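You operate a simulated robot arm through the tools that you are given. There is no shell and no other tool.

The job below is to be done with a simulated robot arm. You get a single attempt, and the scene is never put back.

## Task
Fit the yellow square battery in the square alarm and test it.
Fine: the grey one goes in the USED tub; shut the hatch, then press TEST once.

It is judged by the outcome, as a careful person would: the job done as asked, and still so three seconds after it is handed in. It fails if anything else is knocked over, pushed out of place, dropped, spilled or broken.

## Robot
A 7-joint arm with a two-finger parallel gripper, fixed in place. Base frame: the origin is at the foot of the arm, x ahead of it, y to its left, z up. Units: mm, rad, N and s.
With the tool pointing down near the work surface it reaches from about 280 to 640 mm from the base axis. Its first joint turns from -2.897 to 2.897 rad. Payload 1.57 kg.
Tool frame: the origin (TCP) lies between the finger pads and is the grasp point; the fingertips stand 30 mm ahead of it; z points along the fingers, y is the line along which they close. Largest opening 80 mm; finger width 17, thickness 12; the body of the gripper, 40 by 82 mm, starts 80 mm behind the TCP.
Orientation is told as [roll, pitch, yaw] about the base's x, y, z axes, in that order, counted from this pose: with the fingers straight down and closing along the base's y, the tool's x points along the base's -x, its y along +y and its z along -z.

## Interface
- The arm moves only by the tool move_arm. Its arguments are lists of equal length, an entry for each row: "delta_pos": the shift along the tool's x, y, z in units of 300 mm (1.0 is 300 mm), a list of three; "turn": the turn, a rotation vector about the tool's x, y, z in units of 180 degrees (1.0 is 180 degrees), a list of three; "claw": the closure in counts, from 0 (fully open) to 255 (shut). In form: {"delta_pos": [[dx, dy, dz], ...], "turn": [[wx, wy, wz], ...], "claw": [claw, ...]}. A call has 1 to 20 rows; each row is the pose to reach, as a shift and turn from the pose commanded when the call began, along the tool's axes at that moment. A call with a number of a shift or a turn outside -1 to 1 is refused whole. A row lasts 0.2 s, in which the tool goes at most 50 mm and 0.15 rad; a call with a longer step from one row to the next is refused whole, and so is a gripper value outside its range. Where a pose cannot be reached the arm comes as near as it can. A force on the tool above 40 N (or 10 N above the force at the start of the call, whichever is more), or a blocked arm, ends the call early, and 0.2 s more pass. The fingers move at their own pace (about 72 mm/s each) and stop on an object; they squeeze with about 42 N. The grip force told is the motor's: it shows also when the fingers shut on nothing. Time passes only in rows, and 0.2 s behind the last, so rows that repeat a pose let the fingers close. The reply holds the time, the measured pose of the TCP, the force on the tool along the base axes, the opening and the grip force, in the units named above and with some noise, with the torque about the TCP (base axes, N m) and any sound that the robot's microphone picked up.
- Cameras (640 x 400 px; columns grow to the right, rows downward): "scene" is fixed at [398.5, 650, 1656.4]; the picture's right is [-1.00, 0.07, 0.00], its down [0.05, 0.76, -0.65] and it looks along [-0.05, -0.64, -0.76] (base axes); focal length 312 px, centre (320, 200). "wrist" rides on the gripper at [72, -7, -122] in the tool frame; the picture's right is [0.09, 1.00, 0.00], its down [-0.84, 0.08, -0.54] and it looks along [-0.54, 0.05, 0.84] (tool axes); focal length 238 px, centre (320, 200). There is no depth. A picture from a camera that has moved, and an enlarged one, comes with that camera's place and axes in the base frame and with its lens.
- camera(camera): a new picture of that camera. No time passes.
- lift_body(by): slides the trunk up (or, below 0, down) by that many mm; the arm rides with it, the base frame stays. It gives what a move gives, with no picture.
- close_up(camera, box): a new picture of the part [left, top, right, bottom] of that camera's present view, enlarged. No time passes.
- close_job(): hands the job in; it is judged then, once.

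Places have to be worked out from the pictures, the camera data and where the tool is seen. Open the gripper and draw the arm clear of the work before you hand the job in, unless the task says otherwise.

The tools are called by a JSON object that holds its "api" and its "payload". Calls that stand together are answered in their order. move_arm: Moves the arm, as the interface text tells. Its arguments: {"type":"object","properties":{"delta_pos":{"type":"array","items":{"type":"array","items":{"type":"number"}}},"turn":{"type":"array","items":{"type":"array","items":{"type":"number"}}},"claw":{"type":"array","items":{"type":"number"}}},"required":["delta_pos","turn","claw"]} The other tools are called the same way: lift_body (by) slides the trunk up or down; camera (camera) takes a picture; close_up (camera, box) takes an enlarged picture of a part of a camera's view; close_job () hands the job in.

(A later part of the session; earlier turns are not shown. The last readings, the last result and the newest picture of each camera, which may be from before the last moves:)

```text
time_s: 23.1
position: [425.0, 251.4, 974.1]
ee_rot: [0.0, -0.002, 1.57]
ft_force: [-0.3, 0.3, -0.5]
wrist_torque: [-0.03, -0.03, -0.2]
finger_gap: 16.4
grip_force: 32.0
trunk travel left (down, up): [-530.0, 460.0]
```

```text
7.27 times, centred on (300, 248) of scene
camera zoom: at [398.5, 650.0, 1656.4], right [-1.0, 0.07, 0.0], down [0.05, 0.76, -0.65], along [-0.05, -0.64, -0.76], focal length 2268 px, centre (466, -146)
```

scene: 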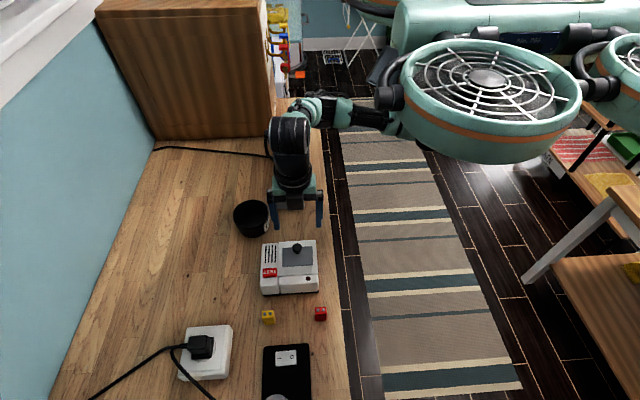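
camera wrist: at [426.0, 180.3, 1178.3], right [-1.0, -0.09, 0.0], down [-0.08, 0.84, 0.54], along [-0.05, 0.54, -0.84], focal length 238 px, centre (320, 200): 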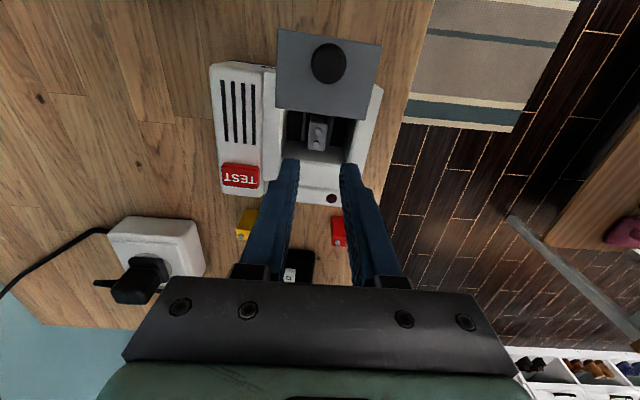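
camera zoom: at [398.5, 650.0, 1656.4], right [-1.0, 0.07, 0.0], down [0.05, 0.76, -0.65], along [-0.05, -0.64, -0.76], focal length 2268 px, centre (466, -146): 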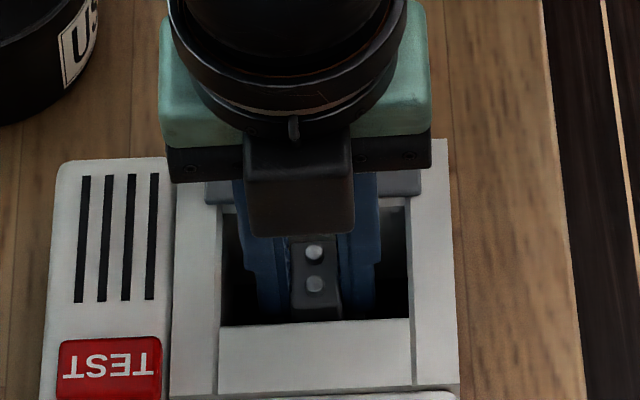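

It is gripped at 16.4 mm. I'll lift straight up slowly, watching whether the holder releases the battery.

{"api": "move_arm", "payload": {"delta_pos": [[0.003, 0.001, -0.02], [0.003, 0.001, -0.04], [0.003, 0.001, -0.06], [0.003, 0.001, -0.06]], "turn": [[0, 0, 0], [0, 0, 0], [0, 0, 0], [0, 0, 0]], "claw": [225, 225, 225, 225]}}

{"api": "close_up", "payload": {"camera": "scene", "box": [250, 200, 340, 300]}}

{"api": "close_up", "payload": {"camera": "wrist", "box": [220, 60, 420, 215]}}

```text
time_s: 24.1
position: [422.6, 249.5, 993.8]
ee_rot: [0.0, -0.002, 1.572]
ft_force: [-0.8, 0.4, -1.7]
wrist_torque: [0.01, -0.01, 0.01]
finger_gap: 16.5
grip_force: 31.3
trunk travel left (down, up): [-530.0, 460.0]
```

```text
4.00 times, centred on (295, 250) of scene
camera zoom: at [398.5, 650.0, 1656.4], right [-1.0, 0.07, 0.0], down [0.05, 0.76, -0.65], along [-0.05, -0.64, -0.76], focal length 1248 px, centre (420, 0)
```

zoom: 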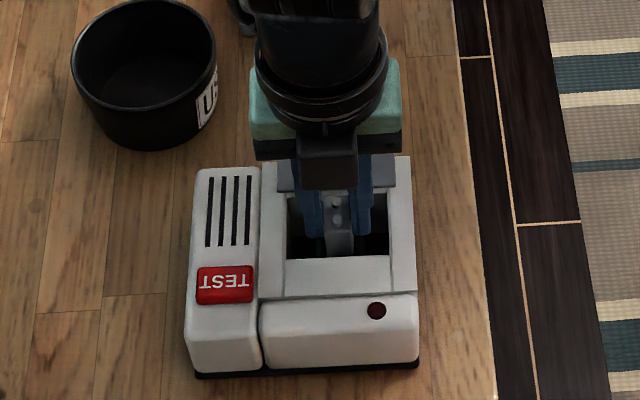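

```text
2.58 times, centred on (320, 138) of wrist
camera zoom: at [428.9, 178.1, 1114.8], right [-1.0, -0.09, 0.0], down [-0.08, 0.84, 0.54], along [-0.05, 0.54, -0.84], focal length 615 px, centre (320, 361)
```

zoom: 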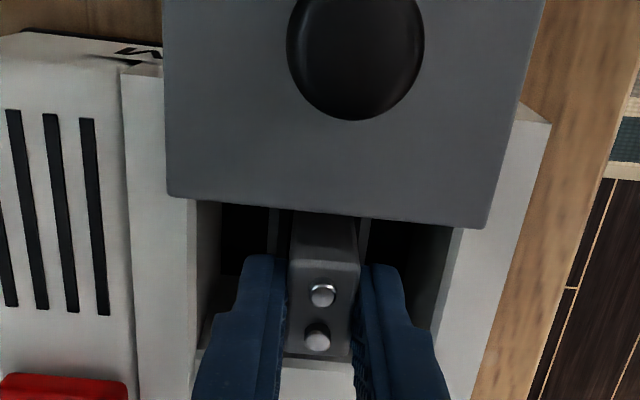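

The battery is coming out freely. I'll lift it clear, carry it in +x and then −y to above the USED tub near (553, 97), and check the view before lowering.

{"api": "move_arm", "payload": {"delta_pos": [[0, 0, -0.06], [0, 0, -0.13], [0, 0, -0.2], [0, 0, -0.27], [0, 0, -0.3], [0, -0.06, -0.3], [0.0, -0.14, -0.3], [0.05, -0.22, -0.3], [0.12, -0.3, -0.3], [0.2, -0.37, -0.3], [0.28, -0.42, -0.3], [0.36, -0.433, -0.3], [0.43, -0.433, -0.3], [0.48, -0.433, -0.3], [0.507, -0.433, -0.3], [0.507, -0.433, -0.3]], "turn": [[0, 0, 0], [0, 0, 0], [0, 0, 0], [0, 0, 0], [0, 0, 0], [0, 0, 0], [0, 0, 0], [0, 0, 0], [0, 0, 0], [0, 0, 0], [0, 0, 0], [0, 0, 0], [0, 0, 0], [0, 0, 0], [0, 0, 0], [0, 0, 0]], "claw": [225, 225, 225, 225, 225, 225, 225, 225, 225, 225, 225, 225, 225, 225, 225, 225]}}

{"api": "camera", "payload": {"camera": "wrist"}}

{"api": "camera", "payload": {"camera": "scene"}}

```text
time_s: 27.5
position: [555.1, 98.5, 1084.1]
ee_rot: [0.0, -0.001, 1.572]
ft_force: [-0.1, 0.0, -0.6]
wrist_torque: [0.01, 0.0, 0.0]
finger_gap: 16.5
grip_force: 31.6
trunk travel left (down, up): [-530.0, 460.0]
```

```text
taken
camera wrist: at [559.5, 25.8, 1204.7], right [-1.0, -0.09, 0.0], down [-0.08, 0.84, 0.54], along [-0.05, 0.54, -0.84], focal length 238 px, centre (320, 200)
```

wrist: 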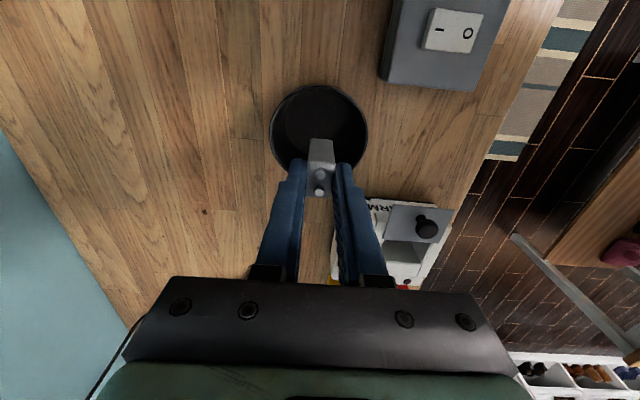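

```text
taken
```

scene: 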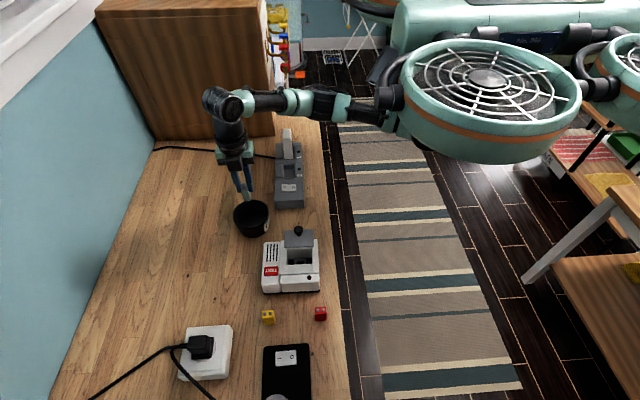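

It is well centred over the tub. I'll lower until the battery's base is just above the tub floor, then release.

{"api": "move_arm", "payload": {"delta_pos": [[0, 0, 0.07], [0, 0, 0.14], [0, 0, 0.21], [0, 0, 0.28], [0, 0, 0.33], [0, 0, 0.36], [0, 0, 0.377], [0, 0, 0.377]], "turn": [[0, 0, 0], [0, 0, 0], [0, 0, 0], [0, 0, 0], [0, 0, 0], [0, 0, 0], [0, 0, 0], [0, 0, 0]], "claw": [225, 225, 225, 225, 225, 225, 225, 225]}}

{"api": "close_up", "payload": {"camera": "scene", "box": [200, 150, 300, 250]}}

{"api": "camera", "payload": {"camera": "wrist"}}

```text
time_s: 29.3
position: [553.3, 98.0, 970.9]
ee_rot: [-0.003, -0.002, 1.571]
ft_force: [0.5, -0.9, 8.6]
wrist_torque: [-0.03, 0.0, -0.04]
finger_gap: 16.3
grip_force: 32.2
trunk travel left (down, up): [-530.0, 460.0]
```

```text
4.00 times, centred on (250, 200) of scene
camera zoom: at [398.5, 650.0, 1656.4], right [-1.0, 0.07, 0.0], down [0.05, 0.76, -0.65], along [-0.05, -0.64, -0.76], focal length 1248 px, centre (600, 200)
```

zoom: 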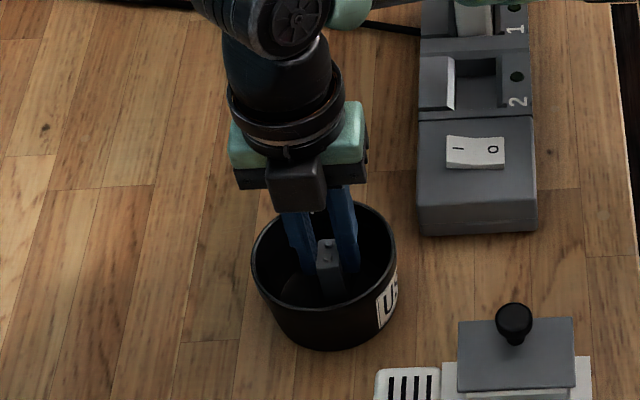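

```text
taken
camera wrist: at [558.5, 25.4, 1092.5], right [-1.0, -0.09, 0.0], down [-0.08, 0.84, 0.54], along [-0.05, 0.54, -0.84], focal length 238 px, centre (320, 200)
```

wrist: 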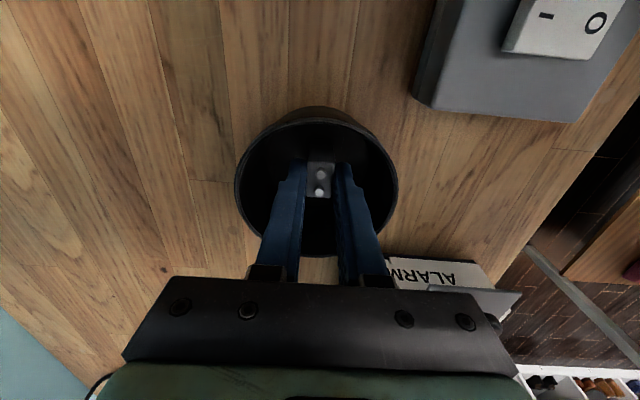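

An 8.6 N reading shows the battery has touched the tub floor. I'll release it with a modest opening and rise.

{"api": "move_arm", "payload": {"delta_pos": [[0, 0, -0.004], [0, 0, -0.004], [0, 0, -0.004], [0, 0, -0.004], [0, 0, -0.06], [0, 0, -0.14], [0, 0, -0.24], [0, 0, -0.34], [0, 0, -0.4], [0, 0, -0.4]], "turn": [[0, 0, 0], [0, 0, 0], [0, 0, 0], [0, 0, 0], [0, 0, 0], [0, 0, 0], [0, 0, 0], [0, 0, 0], [0, 0, 0], [0, 0, 0]], "claw": [190, 150, 130, 130, 130, 130, 130, 130, 130, 130]}}

{"api": "close_up", "payload": {"camera": "scene", "box": [220, 180, 340, 300]}}

{"api": "camera", "payload": {"camera": "wrist"}}

```text
time_s: 31.5
position: [553.9, 97.1, 1090.8]
ee_rot: [0.0, 0.0, 1.57]
ft_force: [-0.6, -0.1, 0.7]
wrist_torque: [0.04, 0.04, 0.0]
finger_gap: 39.2
grip_force: 0.0
trunk travel left (down, up): [-530.0, 460.0]
```

```text
3.33 times, centred on (280, 240) of scene
camera zoom: at [398.5, 650.0, 1656.4], right [-1.0, 0.07, 0.0], down [0.05, 0.76, -0.65], along [-0.05, -0.64, -0.76], focal length 1040 px, centre (453, 67)
```

zoom: 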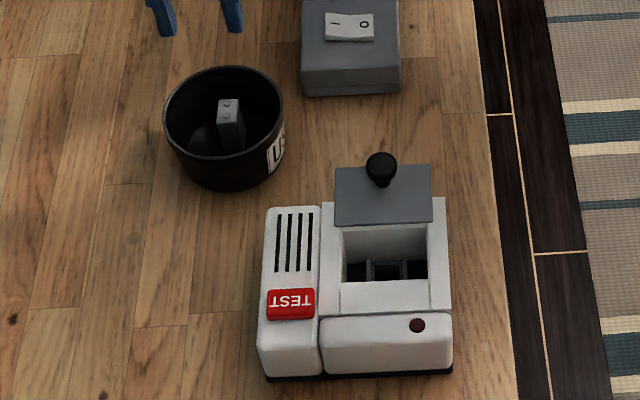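

```text
taken
camera wrist: at [560.5, 25.6, 1212.2], right [-1.0, -0.09, 0.0], down [-0.08, 0.84, 0.54], along [-0.05, 0.54, -0.84], focal length 238 px, centre (320, 200)
```

wrist: 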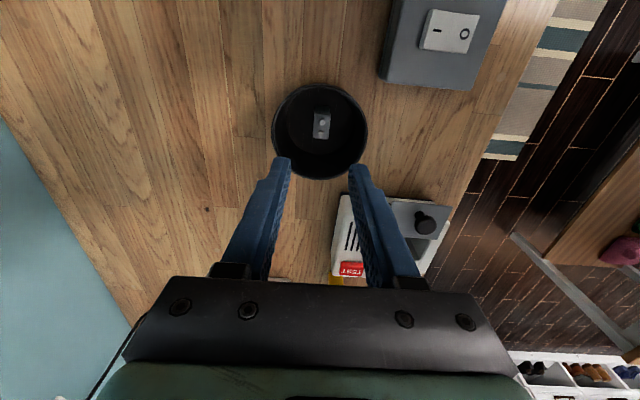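

The grey battery stands in the tub. Next I'll look at the empty holder and recheck the yellow battery.

{"api": "close_up", "payload": {"camera": "scene", "box": [280, 235, 325, 275]}}

{"api": "close_up", "payload": {"camera": "scene", "box": [295, 255, 315, 268]}}

```text
10.00 times, centred on (302, 255) of scene
camera zoom: at [398.5, 650.0, 1656.4], right [-1.0, 0.07, 0.0], down [0.05, 0.76, -0.65], along [-0.05, -0.64, -0.76], focal length 3119 px, centre (495, -350)
```

zoom: 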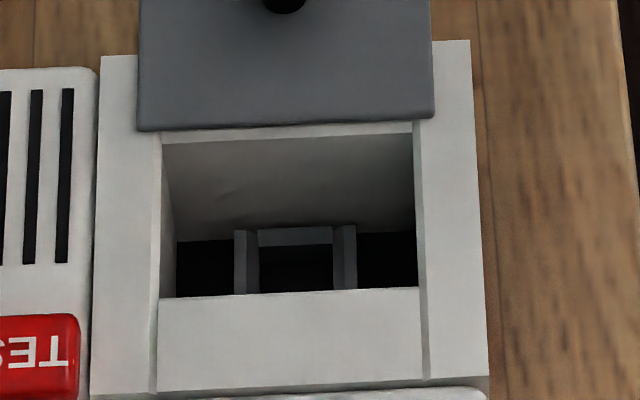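

```text
16.00 times, centred on (305, 262) of scene
camera zoom: at [398.5, 650.0, 1656.4], right [-1.0, 0.07, 0.0], down [0.05, 0.76, -0.65], along [-0.05, -0.64, -0.76], focal length 4990 px, centre (560, -784)
```

zoom: 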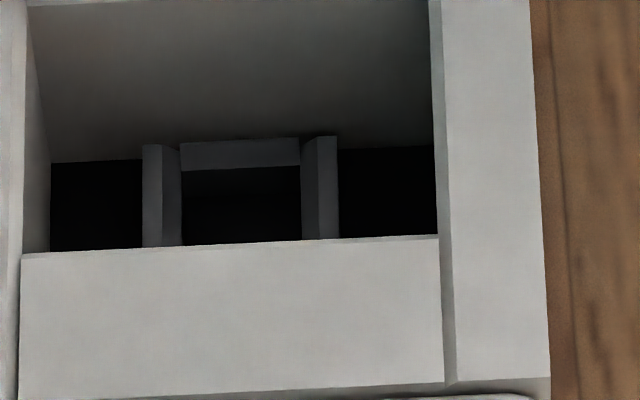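

The holder is a tight box frame, with an inner width of about 19.5 mm in x. The yellow battery must be gripped across its thin side, along y, and then turned 90° for insertion. I'll move over the yellow battery, turning the tool back to yaw 0.

{"api": "move_arm", "payload": {"delta_pos": [[-0.08, 0.016, 0], [-0.16, 0.032, 0], [-0.24, 0.048, 0], [-0.32, 0.064, 0], [-0.4, 0.08, 0], [-0.48, 0.096, 0], [-0.56, 0.112, 0], [-0.64, 0.128, 0], [-0.72, 0.144, 0], [-0.8, 0.16, 0], [-0.88, 0.176, 0], [-0.957, 0.187, 0], [-0.957, 0.187, 0]], "turn": [[0, 0, 0.0455], [0, 0, 0.091], [0, 0, 0.1365], [0, 0, 0.182], [0, 0, 0.2275], [0, 0, 0.273], [0, 0, 0.3185], [0, 0, 0.364], [0, 0, 0.4095], [0, 0, 0.455], [0, 0, 0.5], [0, 0, 0.5], [0, 0, 0.5]], "claw": [130, 130, 130, 130, 130, 130, 130, 130, 130, 130, 130, 130, 130]}}

{"api": "camera", "payload": {"camera": "wrist"}}

{"api": "close_up", "payload": {"camera": "wrist", "box": [270, 90, 370, 190]}}

{"api": "camera", "payload": {"camera": "scene"}}

```text
time_s: 34.3
position: [496.0, 383.3, 1089.0]
ee_rot: [0.001, -0.001, 0.0]
ft_force: [0.9, -0.3, -0.8]
wrist_torque: [-0.01, 0.0, 0.0]
finger_gap: 39.1
grip_force: 0.0
trunk travel left (down, up): [-530.0, 460.0]
```

```text
taken
camera wrist: at [423.2, 377.0, 1210.6], right [-0.09, 1.0, 0.0], down [0.84, 0.08, 0.54], along [0.54, 0.05, -0.84], focal length 238 px, centre (320, 200)
```

wrist: 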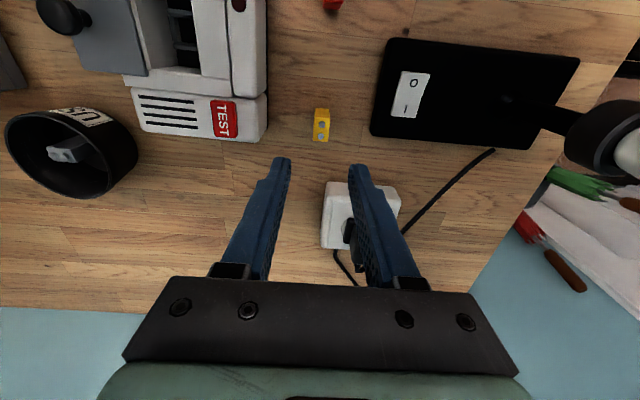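

```text
4.00 times, centred on (320, 140) of wrist
camera zoom: at [423.2, 377.0, 1210.6], right [-0.09, 1.0, 0.0], down [0.84, 0.08, 0.54], along [0.54, 0.05, -0.84], focal length 953 px, centre (320, 440)
```

zoom: 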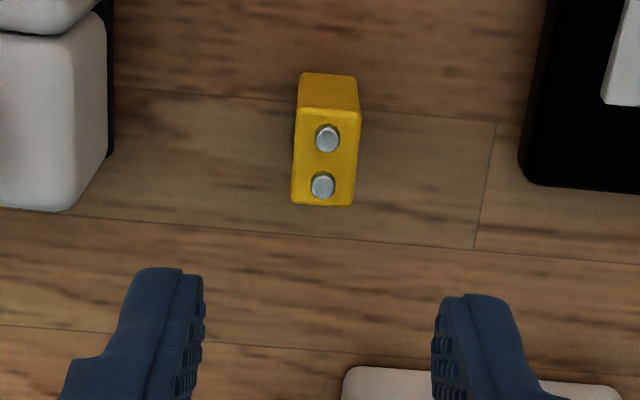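

```text
taken
```

scene: 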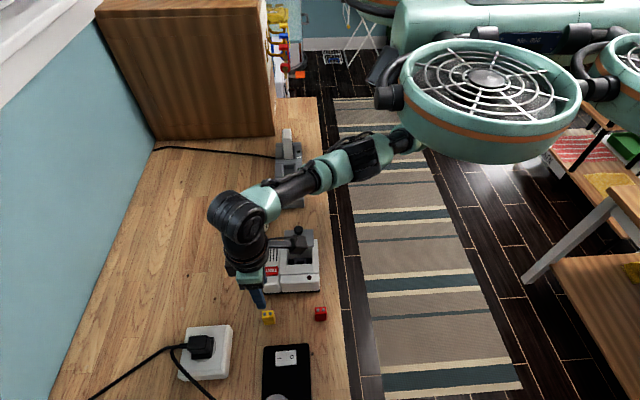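

The yellow battery is about 3 mm further in +x than the tool axis, otherwise aligned. I'll correct and descend partway to verify.

{"api": "move_arm", "payload": {"delta_pos": [[-0.0107, 0.0017, 0.06], [-0.0107, 0.0017, 0.12], [-0.0107, 0.0017, 0.18], [-0.0107, 0.0017, 0.24], [-0.0107, 0.0017, 0.29], [-0.0107, 0.0017, 0.31], [-0.0107, 0.0017, 0.31]], "turn": [[0, 0, 0], [0, 0, 0], [0, 0, 0], [0, 0, 0], [0, 0, 0], [0, 0, 0], [0, 0, 0]], "claw": [130, 130, 130, 130, 130, 130, 130]}}

{"api": "close_up", "payload": {"camera": "wrist", "box": [250, 90, 390, 215]}}

{"api": "close_up", "payload": {"camera": "scene", "box": [220, 250, 330, 350]}}

```text
time_s: 35.9
position: [500.1, 384.3, 996.2]
ee_rot: [0.003, 0.001, 0.001]
ft_force: [0.4, -1.0, 0.2]
wrist_torque: [0.0, -0.03, 0.0]
finger_gap: 39.1
grip_force: 0.0
trunk travel left (down, up): [-530.0, 460.0]
```

```text
3.20 times, centred on (320, 152) of wrist
camera zoom: at [427.1, 377.9, 1117.2], right [-0.09, 1.0, 0.0], down [0.84, 0.08, 0.54], along [0.54, 0.05, -0.84], focal length 763 px, centre (320, 352)
```

zoom: 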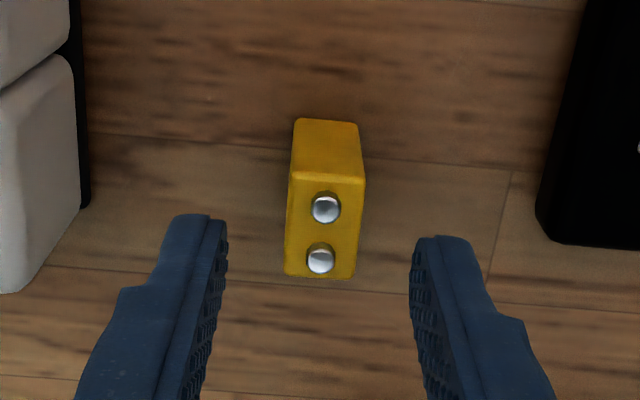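

```text
4.00 times, centred on (275, 300) of scene
camera zoom: at [398.5, 650.0, 1656.4], right [-1.0, 0.07, 0.0], down [0.05, 0.76, -0.65], along [-0.05, -0.64, -0.76], focal length 1248 px, centre (500, -200)
```

zoom: 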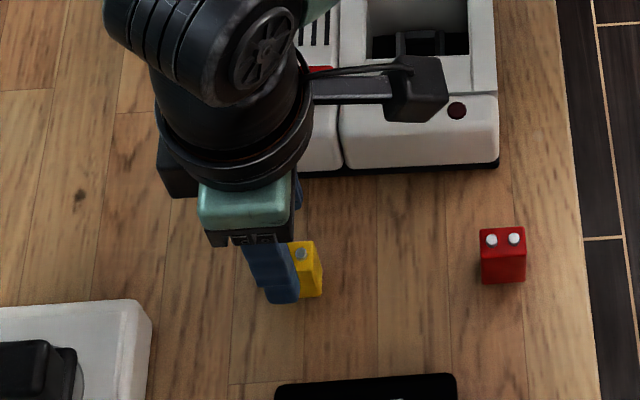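

That is aligned within half a millimetre. I'll descend to grasp depth and close.

{"api": "move_arm", "payload": {"delta_pos": [[0, 0, 0.04], [0, 0, 0.08], [0, 0, 0.107], [0, 0, 0.107], [0, 0, 0.107], [0, 0, 0.107], [0, 0, 0.107], [0, 0, 0.107]], "turn": [[0, 0, 0], [0, 0, 0], [0, 0, 0], [0, 0, 0], [0, 0, 0], [0, 0, 0], [0, 0, 0], [0, 0, 0]], "claw": [130, 130, 130, 130, 180, 215, 225, 225]}}

{"api": "close_up", "payload": {"camera": "wrist", "box": [250, 90, 390, 215]}}

```text
time_s: 37.7
position: [501.1, 384.4, 964.7]
ee_rot: [0.002, -0.001, 0.001]
ft_force: [0.1, 0.0, 1.1]
wrist_torque: [0.0, 0.0, 0.0]
finger_gap: 16.4
grip_force: 31.7
trunk travel left (down, up): [-530.0, 460.0]
```

```text
3.20 times, centred on (320, 152) of wrist
camera zoom: at [427.2, 378.0, 1086.0], right [-0.09, 1.0, 0.0], down [0.84, 0.08, 0.54], along [0.54, 0.05, -0.84], focal length 763 px, centre (320, 352)
```

zoom: 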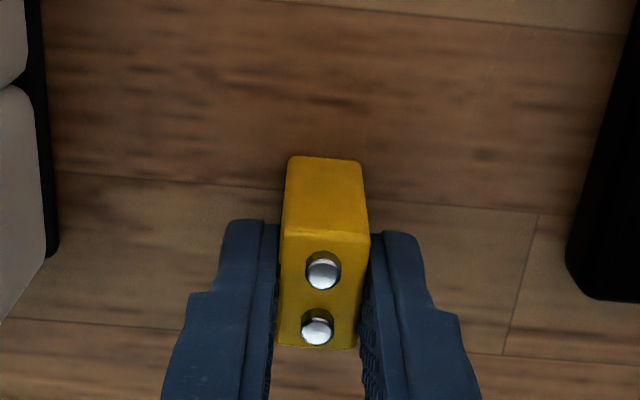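

It is gripped with the same depth and centring as the grey one was. By the summed commands, the seated pose lies (−76.7, −134.6, +10.2) mm from here at yaw 90°. I'll lift, then swing over to a point about 95 mm above that seat.

{"api": "move_arm", "payload": {"delta_pos": [[0, 0, -0.05], [0, 0, -0.12], [0, 0, -0.2], [0, 0, -0.28], [0, 0, -0.3507], [0.023, -0.041, -0.3507], [0.047, -0.082, -0.3507], [0.07, -0.123, -0.3507], [0.093, -0.163, -0.3507], [0.116, -0.204, -0.3507], [0.14, -0.245, -0.3507], [0.163, -0.286, -0.3507], [0.186, -0.326, -0.3507], [0.209, -0.367, -0.3507], [0.233, -0.408, -0.3507], [0.2557, -0.4487, -0.3507], [0.2557, -0.4487, -0.3507], [0.2557, -0.4487, -0.3507]], "turn": [[0, 0, 0], [0, 0, 0], [0, 0, 0], [0, 0, 0], [0, 0, 0], [0, 0, -0.0455], [0, 0, -0.091], [0, 0, -0.1365], [0, 0, -0.182], [0, 0, -0.2275], [0, 0, -0.273], [0, 0, -0.3185], [0, 0, -0.364], [0, 0, -0.4095], [0, 0, -0.455], [0, 0, -0.5], [0, 0, -0.5], [0, 0, -0.5]], "claw": [225, 225, 225, 225, 225, 225, 225, 225, 225, 225, 225, 225, 225, 225, 225, 225, 225, 225]}}

{"api": "camera", "payload": {"camera": "wrist"}}

{"api": "close_up", "payload": {"camera": "wrist", "box": [250, 70, 390, 215]}}

{"api": "close_up", "payload": {"camera": "scene", "box": [250, 190, 340, 290]}}

```text
time_s: 41.5
position: [424.6, 249.5, 1070.7]
ee_rot: [0.0, -0.002, 1.573]
ft_force: [-0.6, -0.1, -0.5]
wrist_torque: [-0.02, -0.02, 0.0]
finger_gap: 16.2
grip_force: 31.8
trunk travel left (down, up): [-530.0, 460.0]
```

```text
taken
camera wrist: at [430.1, 178.8, 1192.2], right [-1.0, -0.09, 0.0], down [-0.08, 0.84, 0.54], along [-0.05, 0.54, -0.84], focal length 238 px, centre (320, 200)
```

wrist: 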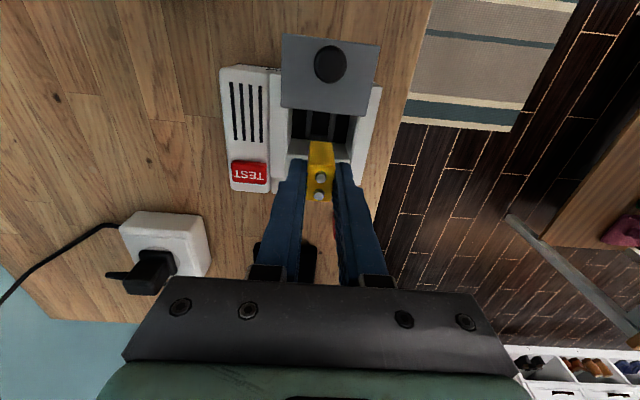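

```text
2.76 times, centred on (320, 142) of wrist
camera zoom: at [430.1, 178.8, 1192.2], right [-1.0, -0.09, 0.0], down [-0.08, 0.84, 0.54], along [-0.05, 0.54, -0.84], focal length 658 px, centre (320, 359)
```

zoom: 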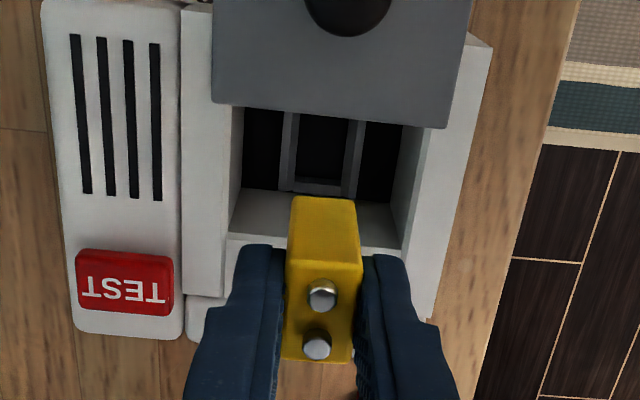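

```text
4.00 times, centred on (295, 240) of scene
camera zoom: at [398.5, 650.0, 1656.4], right [-1.0, 0.07, 0.0], down [0.05, 0.76, -0.65], along [-0.05, -0.64, -0.76], focal length 1248 px, centre (420, 40)
```

zoom: 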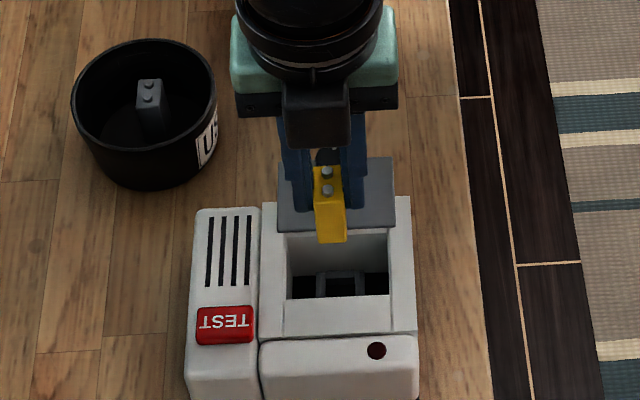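

I'll magnify the holder under the battery for a precise check.

{"api": "close_up", "payload": {"camera": "wrist", "box": [295, 100, 345, 150]}}

{"api": "close_up", "payload": {"camera": "scene", "box": [285, 225, 320, 270]}}

```text
8.00 times, centred on (320, 125) of wrist
camera zoom: at [430.1, 178.8, 1192.2], right [-1.0, -0.09, 0.0], down [-0.08, 0.84, 0.54], along [-0.05, 0.54, -0.84], focal length 1907 px, centre (320, 800)
```

zoom: 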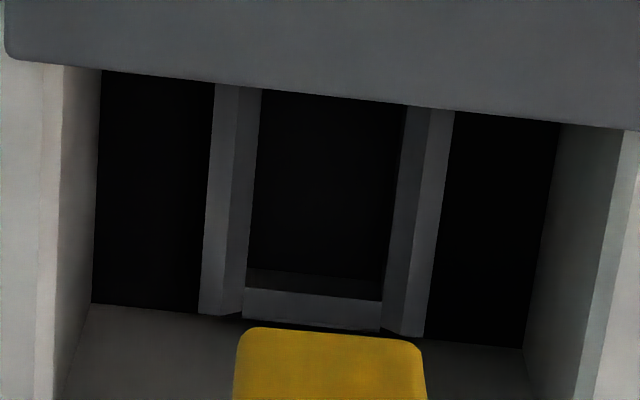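

```text
8.89 times, centred on (302, 248) of scene
camera zoom: at [398.5, 650.0, 1656.4], right [-1.0, 0.07, 0.0], down [0.05, 0.76, -0.65], along [-0.05, -0.64, -0.76], focal length 2772 px, centre (476, -222)
```

zoom: 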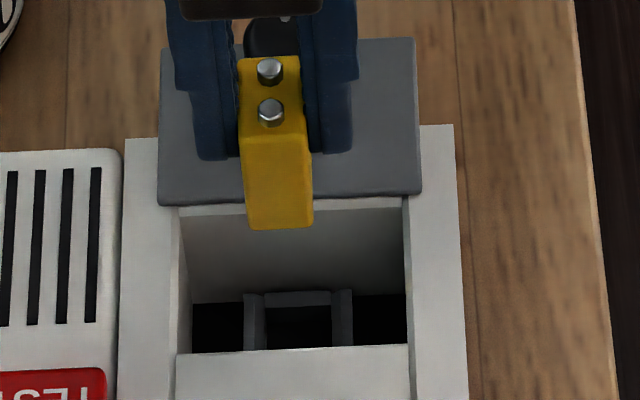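

The holder's centre lines up with the battery axis within about 0.5 mm in both directions, and its walls have a lead-in bevel. I'll descend to just above the holder.

{"api": "move_arm", "payload": {"delta_pos": [[0, 0, 0.05], [0, 0, 0.11], [0, 0, 0.17], [0, 0, 0.22], [0, 0, 0.25], [0, 0, 0.25]], "turn": [[0, 0, 0], [0, 0, 0], [0, 0, 0], [0, 0, 0], [0, 0, 0], [0, 0, 0]], "claw": [225, 225, 225, 225, 225, 225]}}

{"api": "close_up", "payload": {"camera": "wrist", "box": [260, 90, 380, 215]}}

{"api": "close_up", "payload": {"camera": "scene", "box": [275, 225, 325, 275]}}

```text
time_s: 42.9
position: [425.9, 250.4, 995.8]
ee_rot: [0.0, -0.001, 1.57]
ft_force: [0.2, -1.0, -0.5]
wrist_torque: [0.0, 0.01, -0.01]
finger_gap: 16.1
grip_force: 32.0
trunk travel left (down, up): [-530.0, 460.0]
```

```text
3.20 times, centred on (320, 152) of wrist
camera zoom: at [430.8, 178.7, 1116.6], right [-1.0, -0.09, 0.0], down [-0.08, 0.84, 0.54], along [-0.05, 0.54, -0.84], focal length 763 px, centre (320, 352)
```

zoom: 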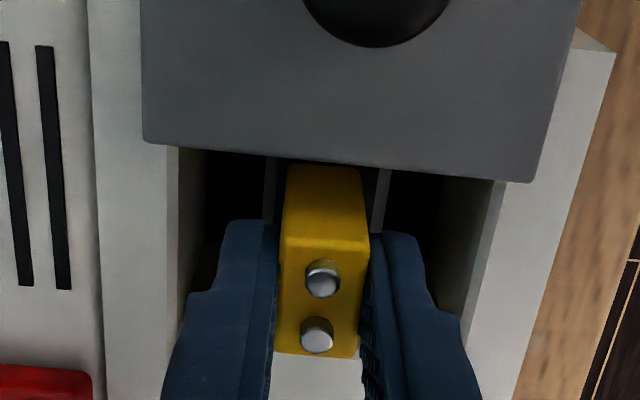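

```text
8.00 times, centred on (300, 250) of scene
camera zoom: at [398.5, 650.0, 1656.4], right [-1.0, 0.07, 0.0], down [0.05, 0.76, -0.65], along [-0.05, -0.64, -0.76], focal length 2495 px, centre (480, -200)
```

zoom: 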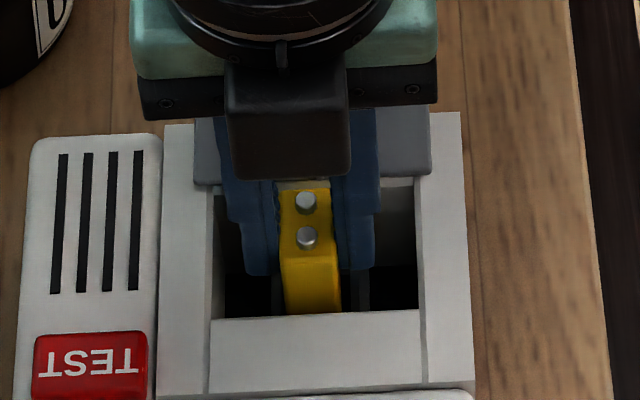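

The battery sits centred between the holder walls. I'll insert slowly in 2 mm steps, watching the force.

{"api": "move_arm", "payload": {"delta_pos": [[0, 0, 0.007], [0, 0, 0.014], [0, 0, 0.021], [0, 0, 0.028], [0, 0, 0.035], [0, 0, 0.042], [0, 0, 0.049], [0, 0, 0.056], [0, 0, 0.056]], "turn": [[0, 0, 0], [0, 0, 0], [0, 0, 0], [0, 0, 0], [0, 0, 0], [0, 0, 0], [0, 0, 0], [0, 0, 0], [0, 0, 0]], "claw": [225, 225, 225, 225, 225, 225, 225, 225, 225]}}

{"api": "close_up", "payload": {"camera": "wrist", "box": [260, 90, 380, 215]}}

{"api": "close_up", "payload": {"camera": "scene", "box": [275, 225, 325, 275]}}

```text
time_s: 44.9
position: [424.2, 250.2, 977.8]
ee_rot: [0.0, 0.0, 1.57]
ft_force: [-0.3, 0.5, -0.9]
wrist_torque: [0.0, 0.02, -0.04]
finger_gap: 16.4
grip_force: 32.0
trunk travel left (down, up): [-530.0, 460.0]
```

```text
3.20 times, centred on (320, 152) of wrist
camera zoom: at [429.5, 178.2, 1099.4], right [-1.0, -0.09, 0.0], down [-0.08, 0.84, 0.54], along [-0.05, 0.54, -0.84], focal length 763 px, centre (320, 352)
```

zoom: 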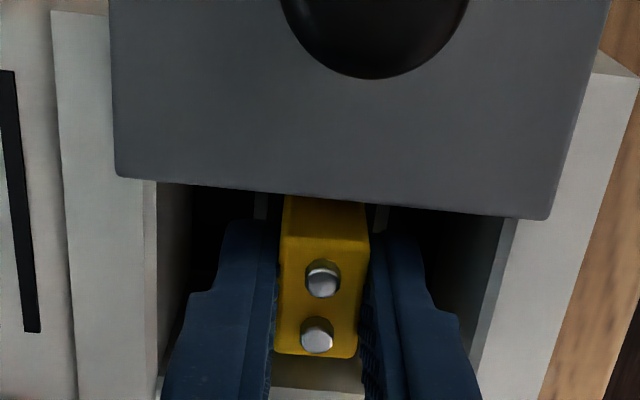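

```text
8.00 times, centred on (300, 250) of scene
camera zoom: at [398.5, 650.0, 1656.4], right [-1.0, 0.07, 0.0], down [0.05, 0.76, -0.65], along [-0.05, -0.64, -0.76], focal length 2495 px, centre (480, -200)
```

zoom: 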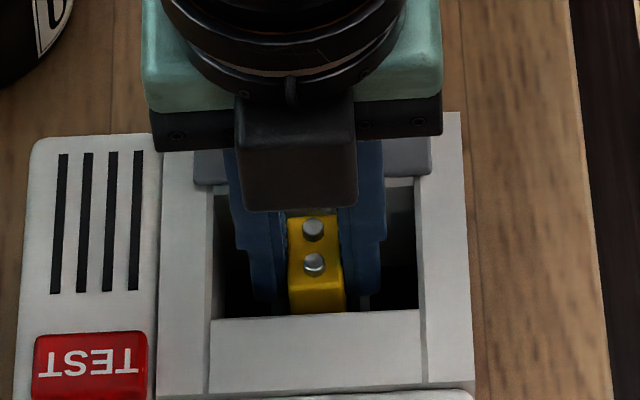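

No contact force so far, and the base is entering the frame cleanly. I'll continue in 1 mm steps until it seats.

{"api": "move_arm", "payload": {"delta_pos": [[0, 0, 0.0035], [0, 0, 0.007], [0, 0, 0.0105], [0, 0, 0.014], [0, 0, 0.014]], "turn": [[0, 0, 0], [0, 0, 0], [0, 0, 0], [0, 0, 0], [0, 0, 0]], "claw": [225, 225, 225, 225, 225]}}

{"api": "close_up", "payload": {"camera": "scene", "box": [275, 225, 325, 275]}}

```text
time_s: 46.1
position: [424.9, 249.0, 974.0]
ee_rot: [0.0, -0.001, 1.573]
ft_force: [-2.7, 0.9, -0.4]
wrist_torque: [0.02, 0.09, -0.02]
finger_gap: 16.4
grip_force: 31.5
trunk travel left (down, up): [-530.0, 460.0]
```

```text
8.00 times, centred on (300, 250) of scene
camera zoom: at [398.5, 650.0, 1656.4], right [-1.0, 0.07, 0.0], down [0.05, 0.76, -0.65], along [-0.05, -0.64, -0.76], focal length 2495 px, centre (480, -200)
```

zoom: 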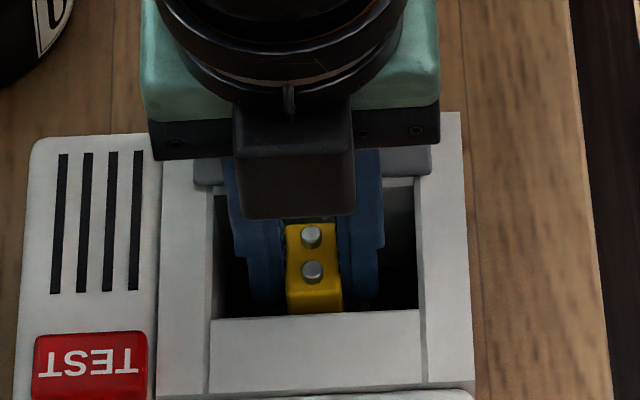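

Still no vertical contact. I'll continue down a little more.

{"api": "move_arm", "payload": {"delta_pos": [[0, 0, 0.003], [0, 0, 0.006], [0, 0, 0.009], [0, 0, 0.009]], "turn": [[0, 0, 0], [0, 0, 0], [0, 0, 0], [0, 0, 0]], "claw": [225, 225, 225, 225]}}

{"api": "close_up", "payload": {"camera": "scene", "box": [275, 225, 325, 275]}}

```text
time_s: 47.1
position: [426.1, 249.4, 971.0]
ee_rot: [-0.003, 0.0, 1.571]
ft_force: [1.3, 1.0, 2.5]
wrist_torque: [0.06, -0.04, 0.04]
finger_gap: 16.4
grip_force: 31.8
trunk travel left (down, up): [-530.0, 460.0]
```

```text
8.00 times, centred on (300, 250) of scene
camera zoom: at [398.5, 650.0, 1656.4], right [-1.0, 0.07, 0.0], down [0.05, 0.76, -0.65], along [-0.05, -0.64, -0.76], focal length 2495 px, centre (480, -200)
```

zoom: 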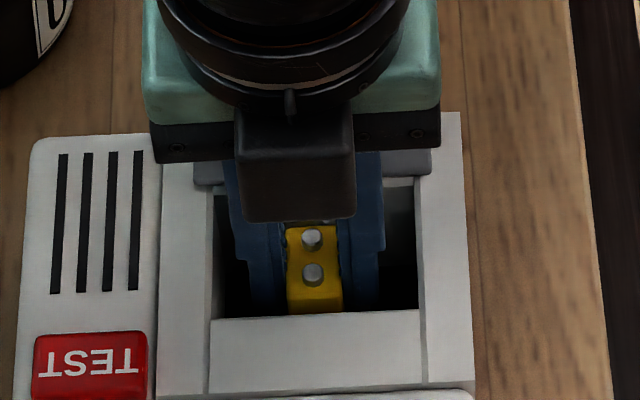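

Contact is just beginning at 2.5 N. I'll press another 1.5 mm to confirm it is firmly seated.

{"api": "move_arm", "payload": {"delta_pos": [[0, 0, 0.0025], [0, 0, 0.005], [0, 0, 0.005]], "turn": [[0, 0, 0], [0, 0, 0], [0, 0, 0]], "claw": [225, 225, 225]}}

{"api": "close_up", "payload": {"camera": "scene", "box": [275, 225, 325, 275]}}

{"api": "close_up", "payload": {"camera": "wrist", "box": [260, 90, 380, 215]}}

```text
time_s: 47.9
position: [423.7, 248.9, 970.8]
ee_rot: [-0.002, -0.003, 1.571]
ft_force: [-2.0, 0.7, 8.3]
wrist_torque: [-0.4, 0.11, -0.15]
finger_gap: 16.5
grip_force: 31.5
trunk travel left (down, up): [-530.0, 460.0]
```

```text
8.00 times, centred on (300, 250) of scene
camera zoom: at [398.5, 650.0, 1656.4], right [-1.0, 0.07, 0.0], down [0.05, 0.76, -0.65], along [-0.05, -0.64, -0.76], focal length 2495 px, centre (480, -200)
```

zoom: 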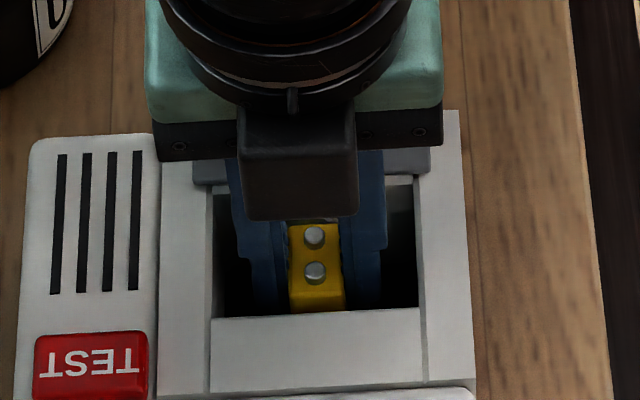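

```text
3.20 times, centred on (320, 152) of wrist
camera zoom: at [429.4, 177.3, 1092.7], right [-1.0, -0.09, 0.0], down [-0.08, 0.84, 0.54], along [-0.05, 0.54, -0.84], focal length 763 px, centre (320, 352)
```

zoom: 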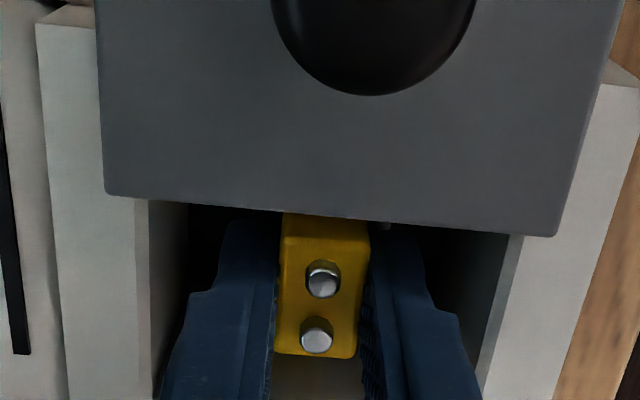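

The contact force rose to 8 N with the base at holder-floor depth, so the battery is seated. I'll release with a small opening inside the compartment and withdraw straight up.

{"api": "move_arm", "payload": {"delta_pos": [[0, 0, -0.003], [0, 0, -0.003], [0, 0, -0.003], [0, 0, -0.003], [0, 0, -0.04], [0, 0, -0.1], [0, 0, -0.17], [0, 0, -0.25], [0, 0, -0.33], [0, 0, -0.33]], "turn": [[0, 0, 0], [0, 0, 0], [0, 0, 0], [0, 0, 0], [0, 0, 0], [0, 0, 0], [0, 0, 0], [0, 0, 0], [0, 0, 0], [0, 0, 0]], "claw": [200, 175, 169, 169, 169, 169, 169, 169, 169, 169]}}

{"api": "close_up", "payload": {"camera": "scene", "box": [275, 225, 325, 275]}}

{"api": "close_up", "payload": {"camera": "wrist", "box": [260, 90, 380, 215]}}

```text
time_s: 50.1
position: [425.7, 250.7, 1068.2]
ee_rot: [-0.001, -0.001, 1.571]
ft_force: [-0.3, 0.8, 0.4]
wrist_torque: [0.0, 0.01, 0.04]
finger_gap: 27.0
grip_force: 0.1
trunk travel left (down, up): [-530.0, 460.0]
```

```text
8.00 times, centred on (300, 250) of scene
camera zoom: at [398.5, 650.0, 1656.4], right [-1.0, 0.07, 0.0], down [0.05, 0.76, -0.65], along [-0.05, -0.64, -0.76], focal length 2495 px, centre (480, -200)
```

zoom: 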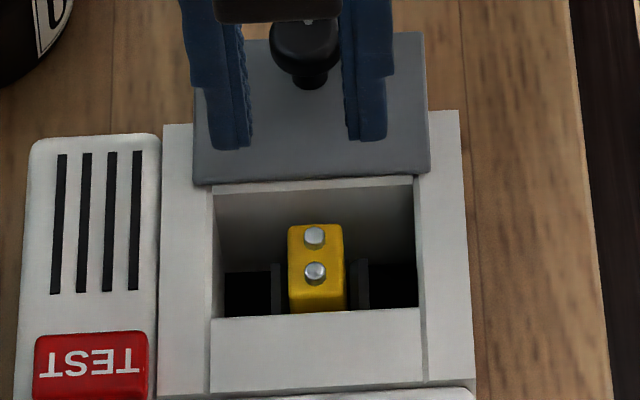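

```text
3.20 times, centred on (320, 152) of wrist
camera zoom: at [430.1, 178.6, 1189.6], right [-1.0, -0.09, 0.0], down [-0.08, 0.84, 0.54], along [-0.05, 0.54, -0.84], focal length 763 px, centre (320, 352)
```

zoom: 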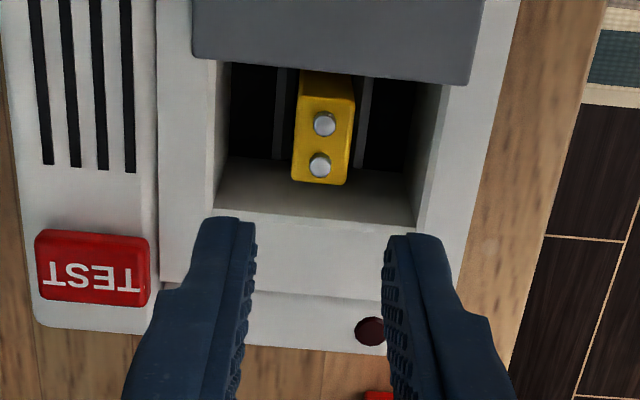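

The yellow battery stands seated with its terminal tops at z≈962, matching the grey one. Now I'll go over the knob to shut the hatch, opening the fingers on the way.

{"api": "move_arm", "payload": {"delta_pos": [[0.05, 0, 0], [0.1, 0.0, 0], [0.15, 0.0, 0], [0.2, 0.0, 0], [0.205, 0.0, 0], [0.205, 0.0, 0]], "turn": [[0, 0, 0], [0, 0, 0], [0, 0, 0], [0, 0, 0], [0, 0, 0], [0, 0, 0]], "claw": [169, 130, 100, 90, 90, 90]}}

{"api": "close_up", "payload": {"camera": "wrist", "box": [250, 90, 390, 215]}}

{"api": "close_up", "payload": {"camera": "scene", "box": [260, 210, 330, 280]}}

```text
time_s: 51.5
position: [423.1, 188.9, 1068.0]
ee_rot: [0.001, -0.003, 1.57]
ft_force: [-0.2, 0.1, -0.8]
wrist_torque: [0.01, 0.01, 0.01]
finger_gap: 51.8
grip_force: 0.0
trunk travel left (down, up): [-530.0, 460.0]
```

```text
3.20 times, centred on (320, 152) of wrist
camera zoom: at [428.8, 117.2, 1189.8], right [-1.0, -0.09, 0.0], down [-0.08, 0.84, 0.54], along [-0.05, 0.54, -0.84], focal length 763 px, centre (320, 352)
```

zoom: 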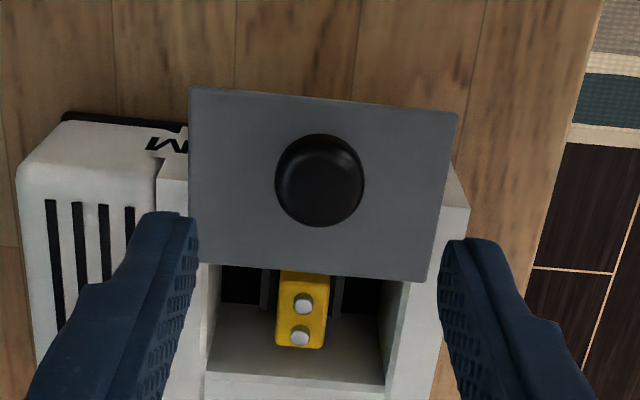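

```text
5.71 times, centred on (295, 245) of scene
camera zoom: at [398.5, 650.0, 1656.4], right [-1.0, 0.07, 0.0], down [0.05, 0.76, -0.65], along [-0.05, -0.64, -0.76], focal length 1782 px, centre (463, -57)
```

zoom: 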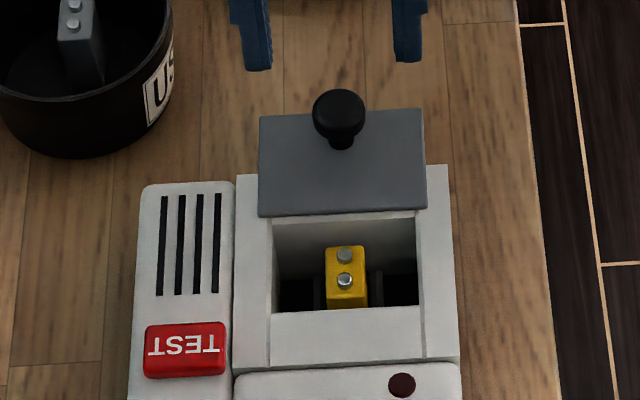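

The knob is centred within about 2 mm, so I'll adjust, descend around it and close.

{"api": "move_arm", "payload": {"delta_pos": [[0.005, -0.0017, 0.05], [0.005, -0.0017, 0.1], [0.005, -0.0017, 0.15], [0.005, -0.0017, 0.19], [0.005, -0.0017, 0.203], [0.005, -0.0017, 0.203], [0.005, -0.0017, 0.203], [0.005, -0.0017, 0.203], [0.005, -0.0017, 0.203], [0.005, -0.0017, 0.203]], "turn": [[0, 0, 0], [0, 0, 0], [0, 0, 0], [0, 0, 0], [0, 0, 0], [0, 0, 0], [0, 0, 0], [0, 0, 0], [0, 0, 0], [0, 0, 0]], "claw": [90, 90, 90, 90, 90, 90, 140, 180, 200, 200]}}

{"api": "close_up", "payload": {"camera": "scene", "box": [260, 210, 330, 280]}}

{"api": "close_up", "payload": {"camera": "wrist", "box": [220, 90, 420, 250]}}

```text
time_s: 53.7
position: [423.8, 186.6, 1006.5]
ee_rot: [0.001, -0.002, 1.571]
ft_force: [-1.6, 0.4, 0.1]
wrist_torque: [0.05, 0.04, 0.07]
finger_gap: 22.6
grip_force: 34.6
trunk travel left (down, up): [-530.0, 460.0]
```

```text
5.71 times, centred on (295, 245) of scene
camera zoom: at [398.5, 650.0, 1656.4], right [-1.0, 0.07, 0.0], down [0.05, 0.76, -0.65], along [-0.05, -0.64, -0.76], focal length 1782 px, centre (463, -57)
```

zoom: 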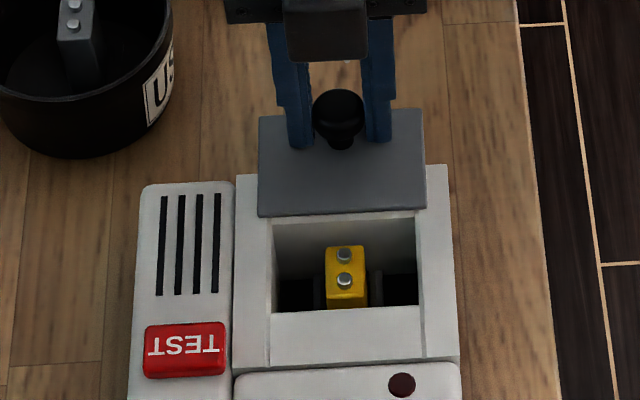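

```text
2.50 times, centred on (320, 170) of wrist
camera zoom: at [429.1, 115.6, 1127.7], right [-1.0, -0.09, 0.0], down [-0.08, 0.84, 0.54], along [-0.05, 0.54, -0.84], focal length 596 px, centre (320, 275)
```

zoom: 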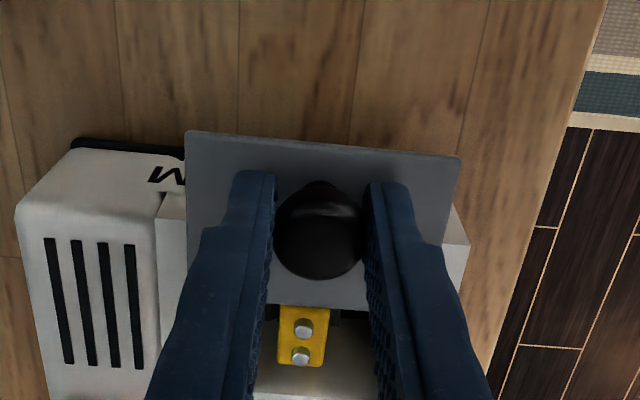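

The knob is held with the alarm undisturbed. I'll slide the hatch toward +y, first 30 mm with a slight downward bias.

{"api": "move_arm", "payload": {"delta_pos": [[-0.01, 0, 0.0015], [-0.025, 0, 0.0015], [-0.04, 0, 0.0015], [-0.06, 0, 0.0015], [-0.08, 0, 0.0015], [-0.1, 0, 0.0015], [-0.1, 0, 0.0015]], "turn": [[0, 0, 0], [0, 0, 0], [0, 0, 0], [0, 0, 0], [0, 0, 0], [0, 0, 0], [0, 0, 0]], "claw": [200, 200, 200, 200, 200, 200, 200]}}

{"api": "close_up", "payload": {"camera": "scene", "box": [260, 210, 330, 280]}}

```text
time_s: 55.3
position: [425.2, 218.1, 1007.7]
ee_rot: [-0.001, -0.001, 1.571]
ft_force: [0.3, -0.1, -0.2]
wrist_torque: [-0.33, 0.12, 0.0]
finger_gap: 22.8
grip_force: 35.2
trunk travel left (down, up): [-530.0, 460.0]
```

```text
5.71 times, centred on (295, 245) of scene
camera zoom: at [398.5, 650.0, 1656.4], right [-1.0, 0.07, 0.0], down [0.05, 0.76, -0.65], along [-0.05, -0.64, -0.76], focal length 1782 px, centre (463, -57)
```

zoom: 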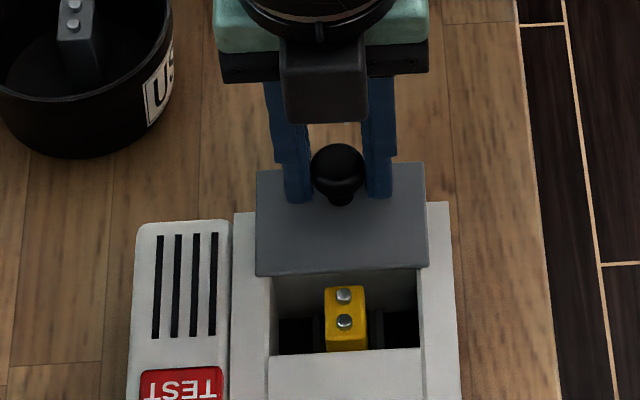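

The alarm was dragged about 20 mm with the hatch, which slid only about 10 mm. I'll add around 8 N of down-force to hold the body in place and try a short 10 mm slide.

{"api": "move_arm", "payload": {"delta_pos": [[0, 0, 0.004], [0, 0, 0.006], [-0.005, 0, 0.006], [-0.01, 0, 0.006], [-0.015, 0, 0.006], [-0.02, 0, 0.006], [-0.025, 0, 0.006], [-0.03, 0, 0.006], [-0.03, 0, 0.006]], "turn": [[0, 0, 0], [0, 0, 0], [0, 0, 0], [0, 0, 0], [0, 0, 0], [0, 0, 0], [0, 0, 0], [0, 0, 0], [0, 0, 0]], "claw": [200, 200, 200, 200, 200, 200, 200, 200, 200]}}

{"api": "close_up", "payload": {"camera": "scene", "box": [260, 210, 330, 280]}}

```text
time_s: 57.3
position: [424.2, 225.9, 1007.0]
ee_rot: [-0.002, -0.001, 1.57]
ft_force: [-3.1, -0.5, 1.6]
wrist_torque: [0.26, 0.05, -0.02]
finger_gap: 22.8
grip_force: 35.3
trunk travel left (down, up): [-530.0, 460.0]
```

```text
5.71 times, centred on (295, 245) of scene
camera zoom: at [398.5, 650.0, 1656.4], right [-1.0, 0.07, 0.0], down [0.05, 0.76, -0.65], along [-0.05, -0.64, -0.76], focal length 1782 px, centre (463, -57)
```

zoom: 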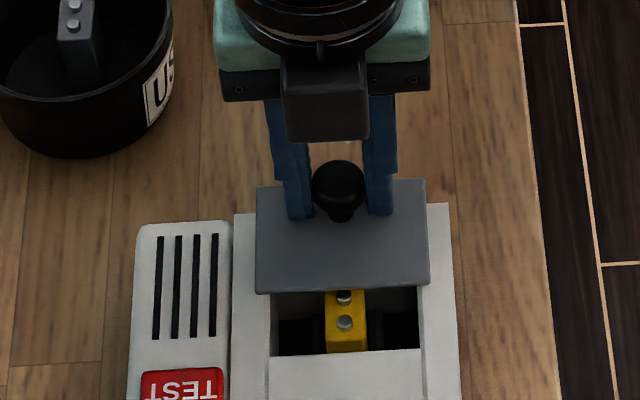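

Now the hatch slides while the alarm stays put. I'll continue the same way.

{"api": "move_arm", "payload": {"delta_pos": [[-0.008, 0, 0.003], [-0.018, 0, 0.003], [-0.028, 0, 0.003], [-0.038, 0, 0.003], [-0.048, 0, 0.003], [-0.058, 0, 0.003], [-0.068, 0, 0.003], [-0.078, 0, 0.003], [-0.078, 0, 0.003]], "turn": [[0, 0, 0], [0, 0, 0], [0, 0, 0], [0, 0, 0], [0, 0, 0], [0, 0, 0], [0, 0, 0], [0, 0, 0], [0, 0, 0]], "claw": [200, 200, 200, 200, 200, 200, 200, 200, 200]}}

{"api": "close_up", "payload": {"camera": "scene", "box": [260, 220, 330, 300]}}

```text
time_s: 59.3
position: [423.8, 249.6, 1006.3]
ee_rot: [-0.005, -0.004, 1.568]
ft_force: [8.2, -0.3, 17.2]
wrist_torque: [-0.41, -0.17, -0.02]
finger_gap: 22.8
grip_force: 35.0
trunk travel left (down, up): [-530.0, 460.0]
```

```text
5.00 times, centred on (295, 260) of scene
camera zoom: at [398.5, 650.0, 1656.4], right [-1.0, 0.07, 0.0], down [0.05, 0.76, -0.65], along [-0.05, -0.64, -0.76], focal length 1560 px, centre (445, -100)
```

zoom: 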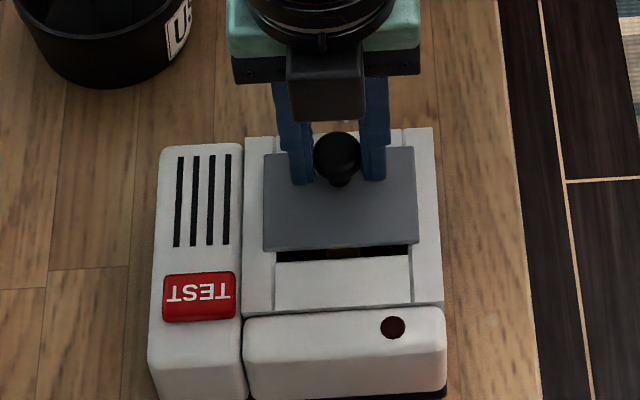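

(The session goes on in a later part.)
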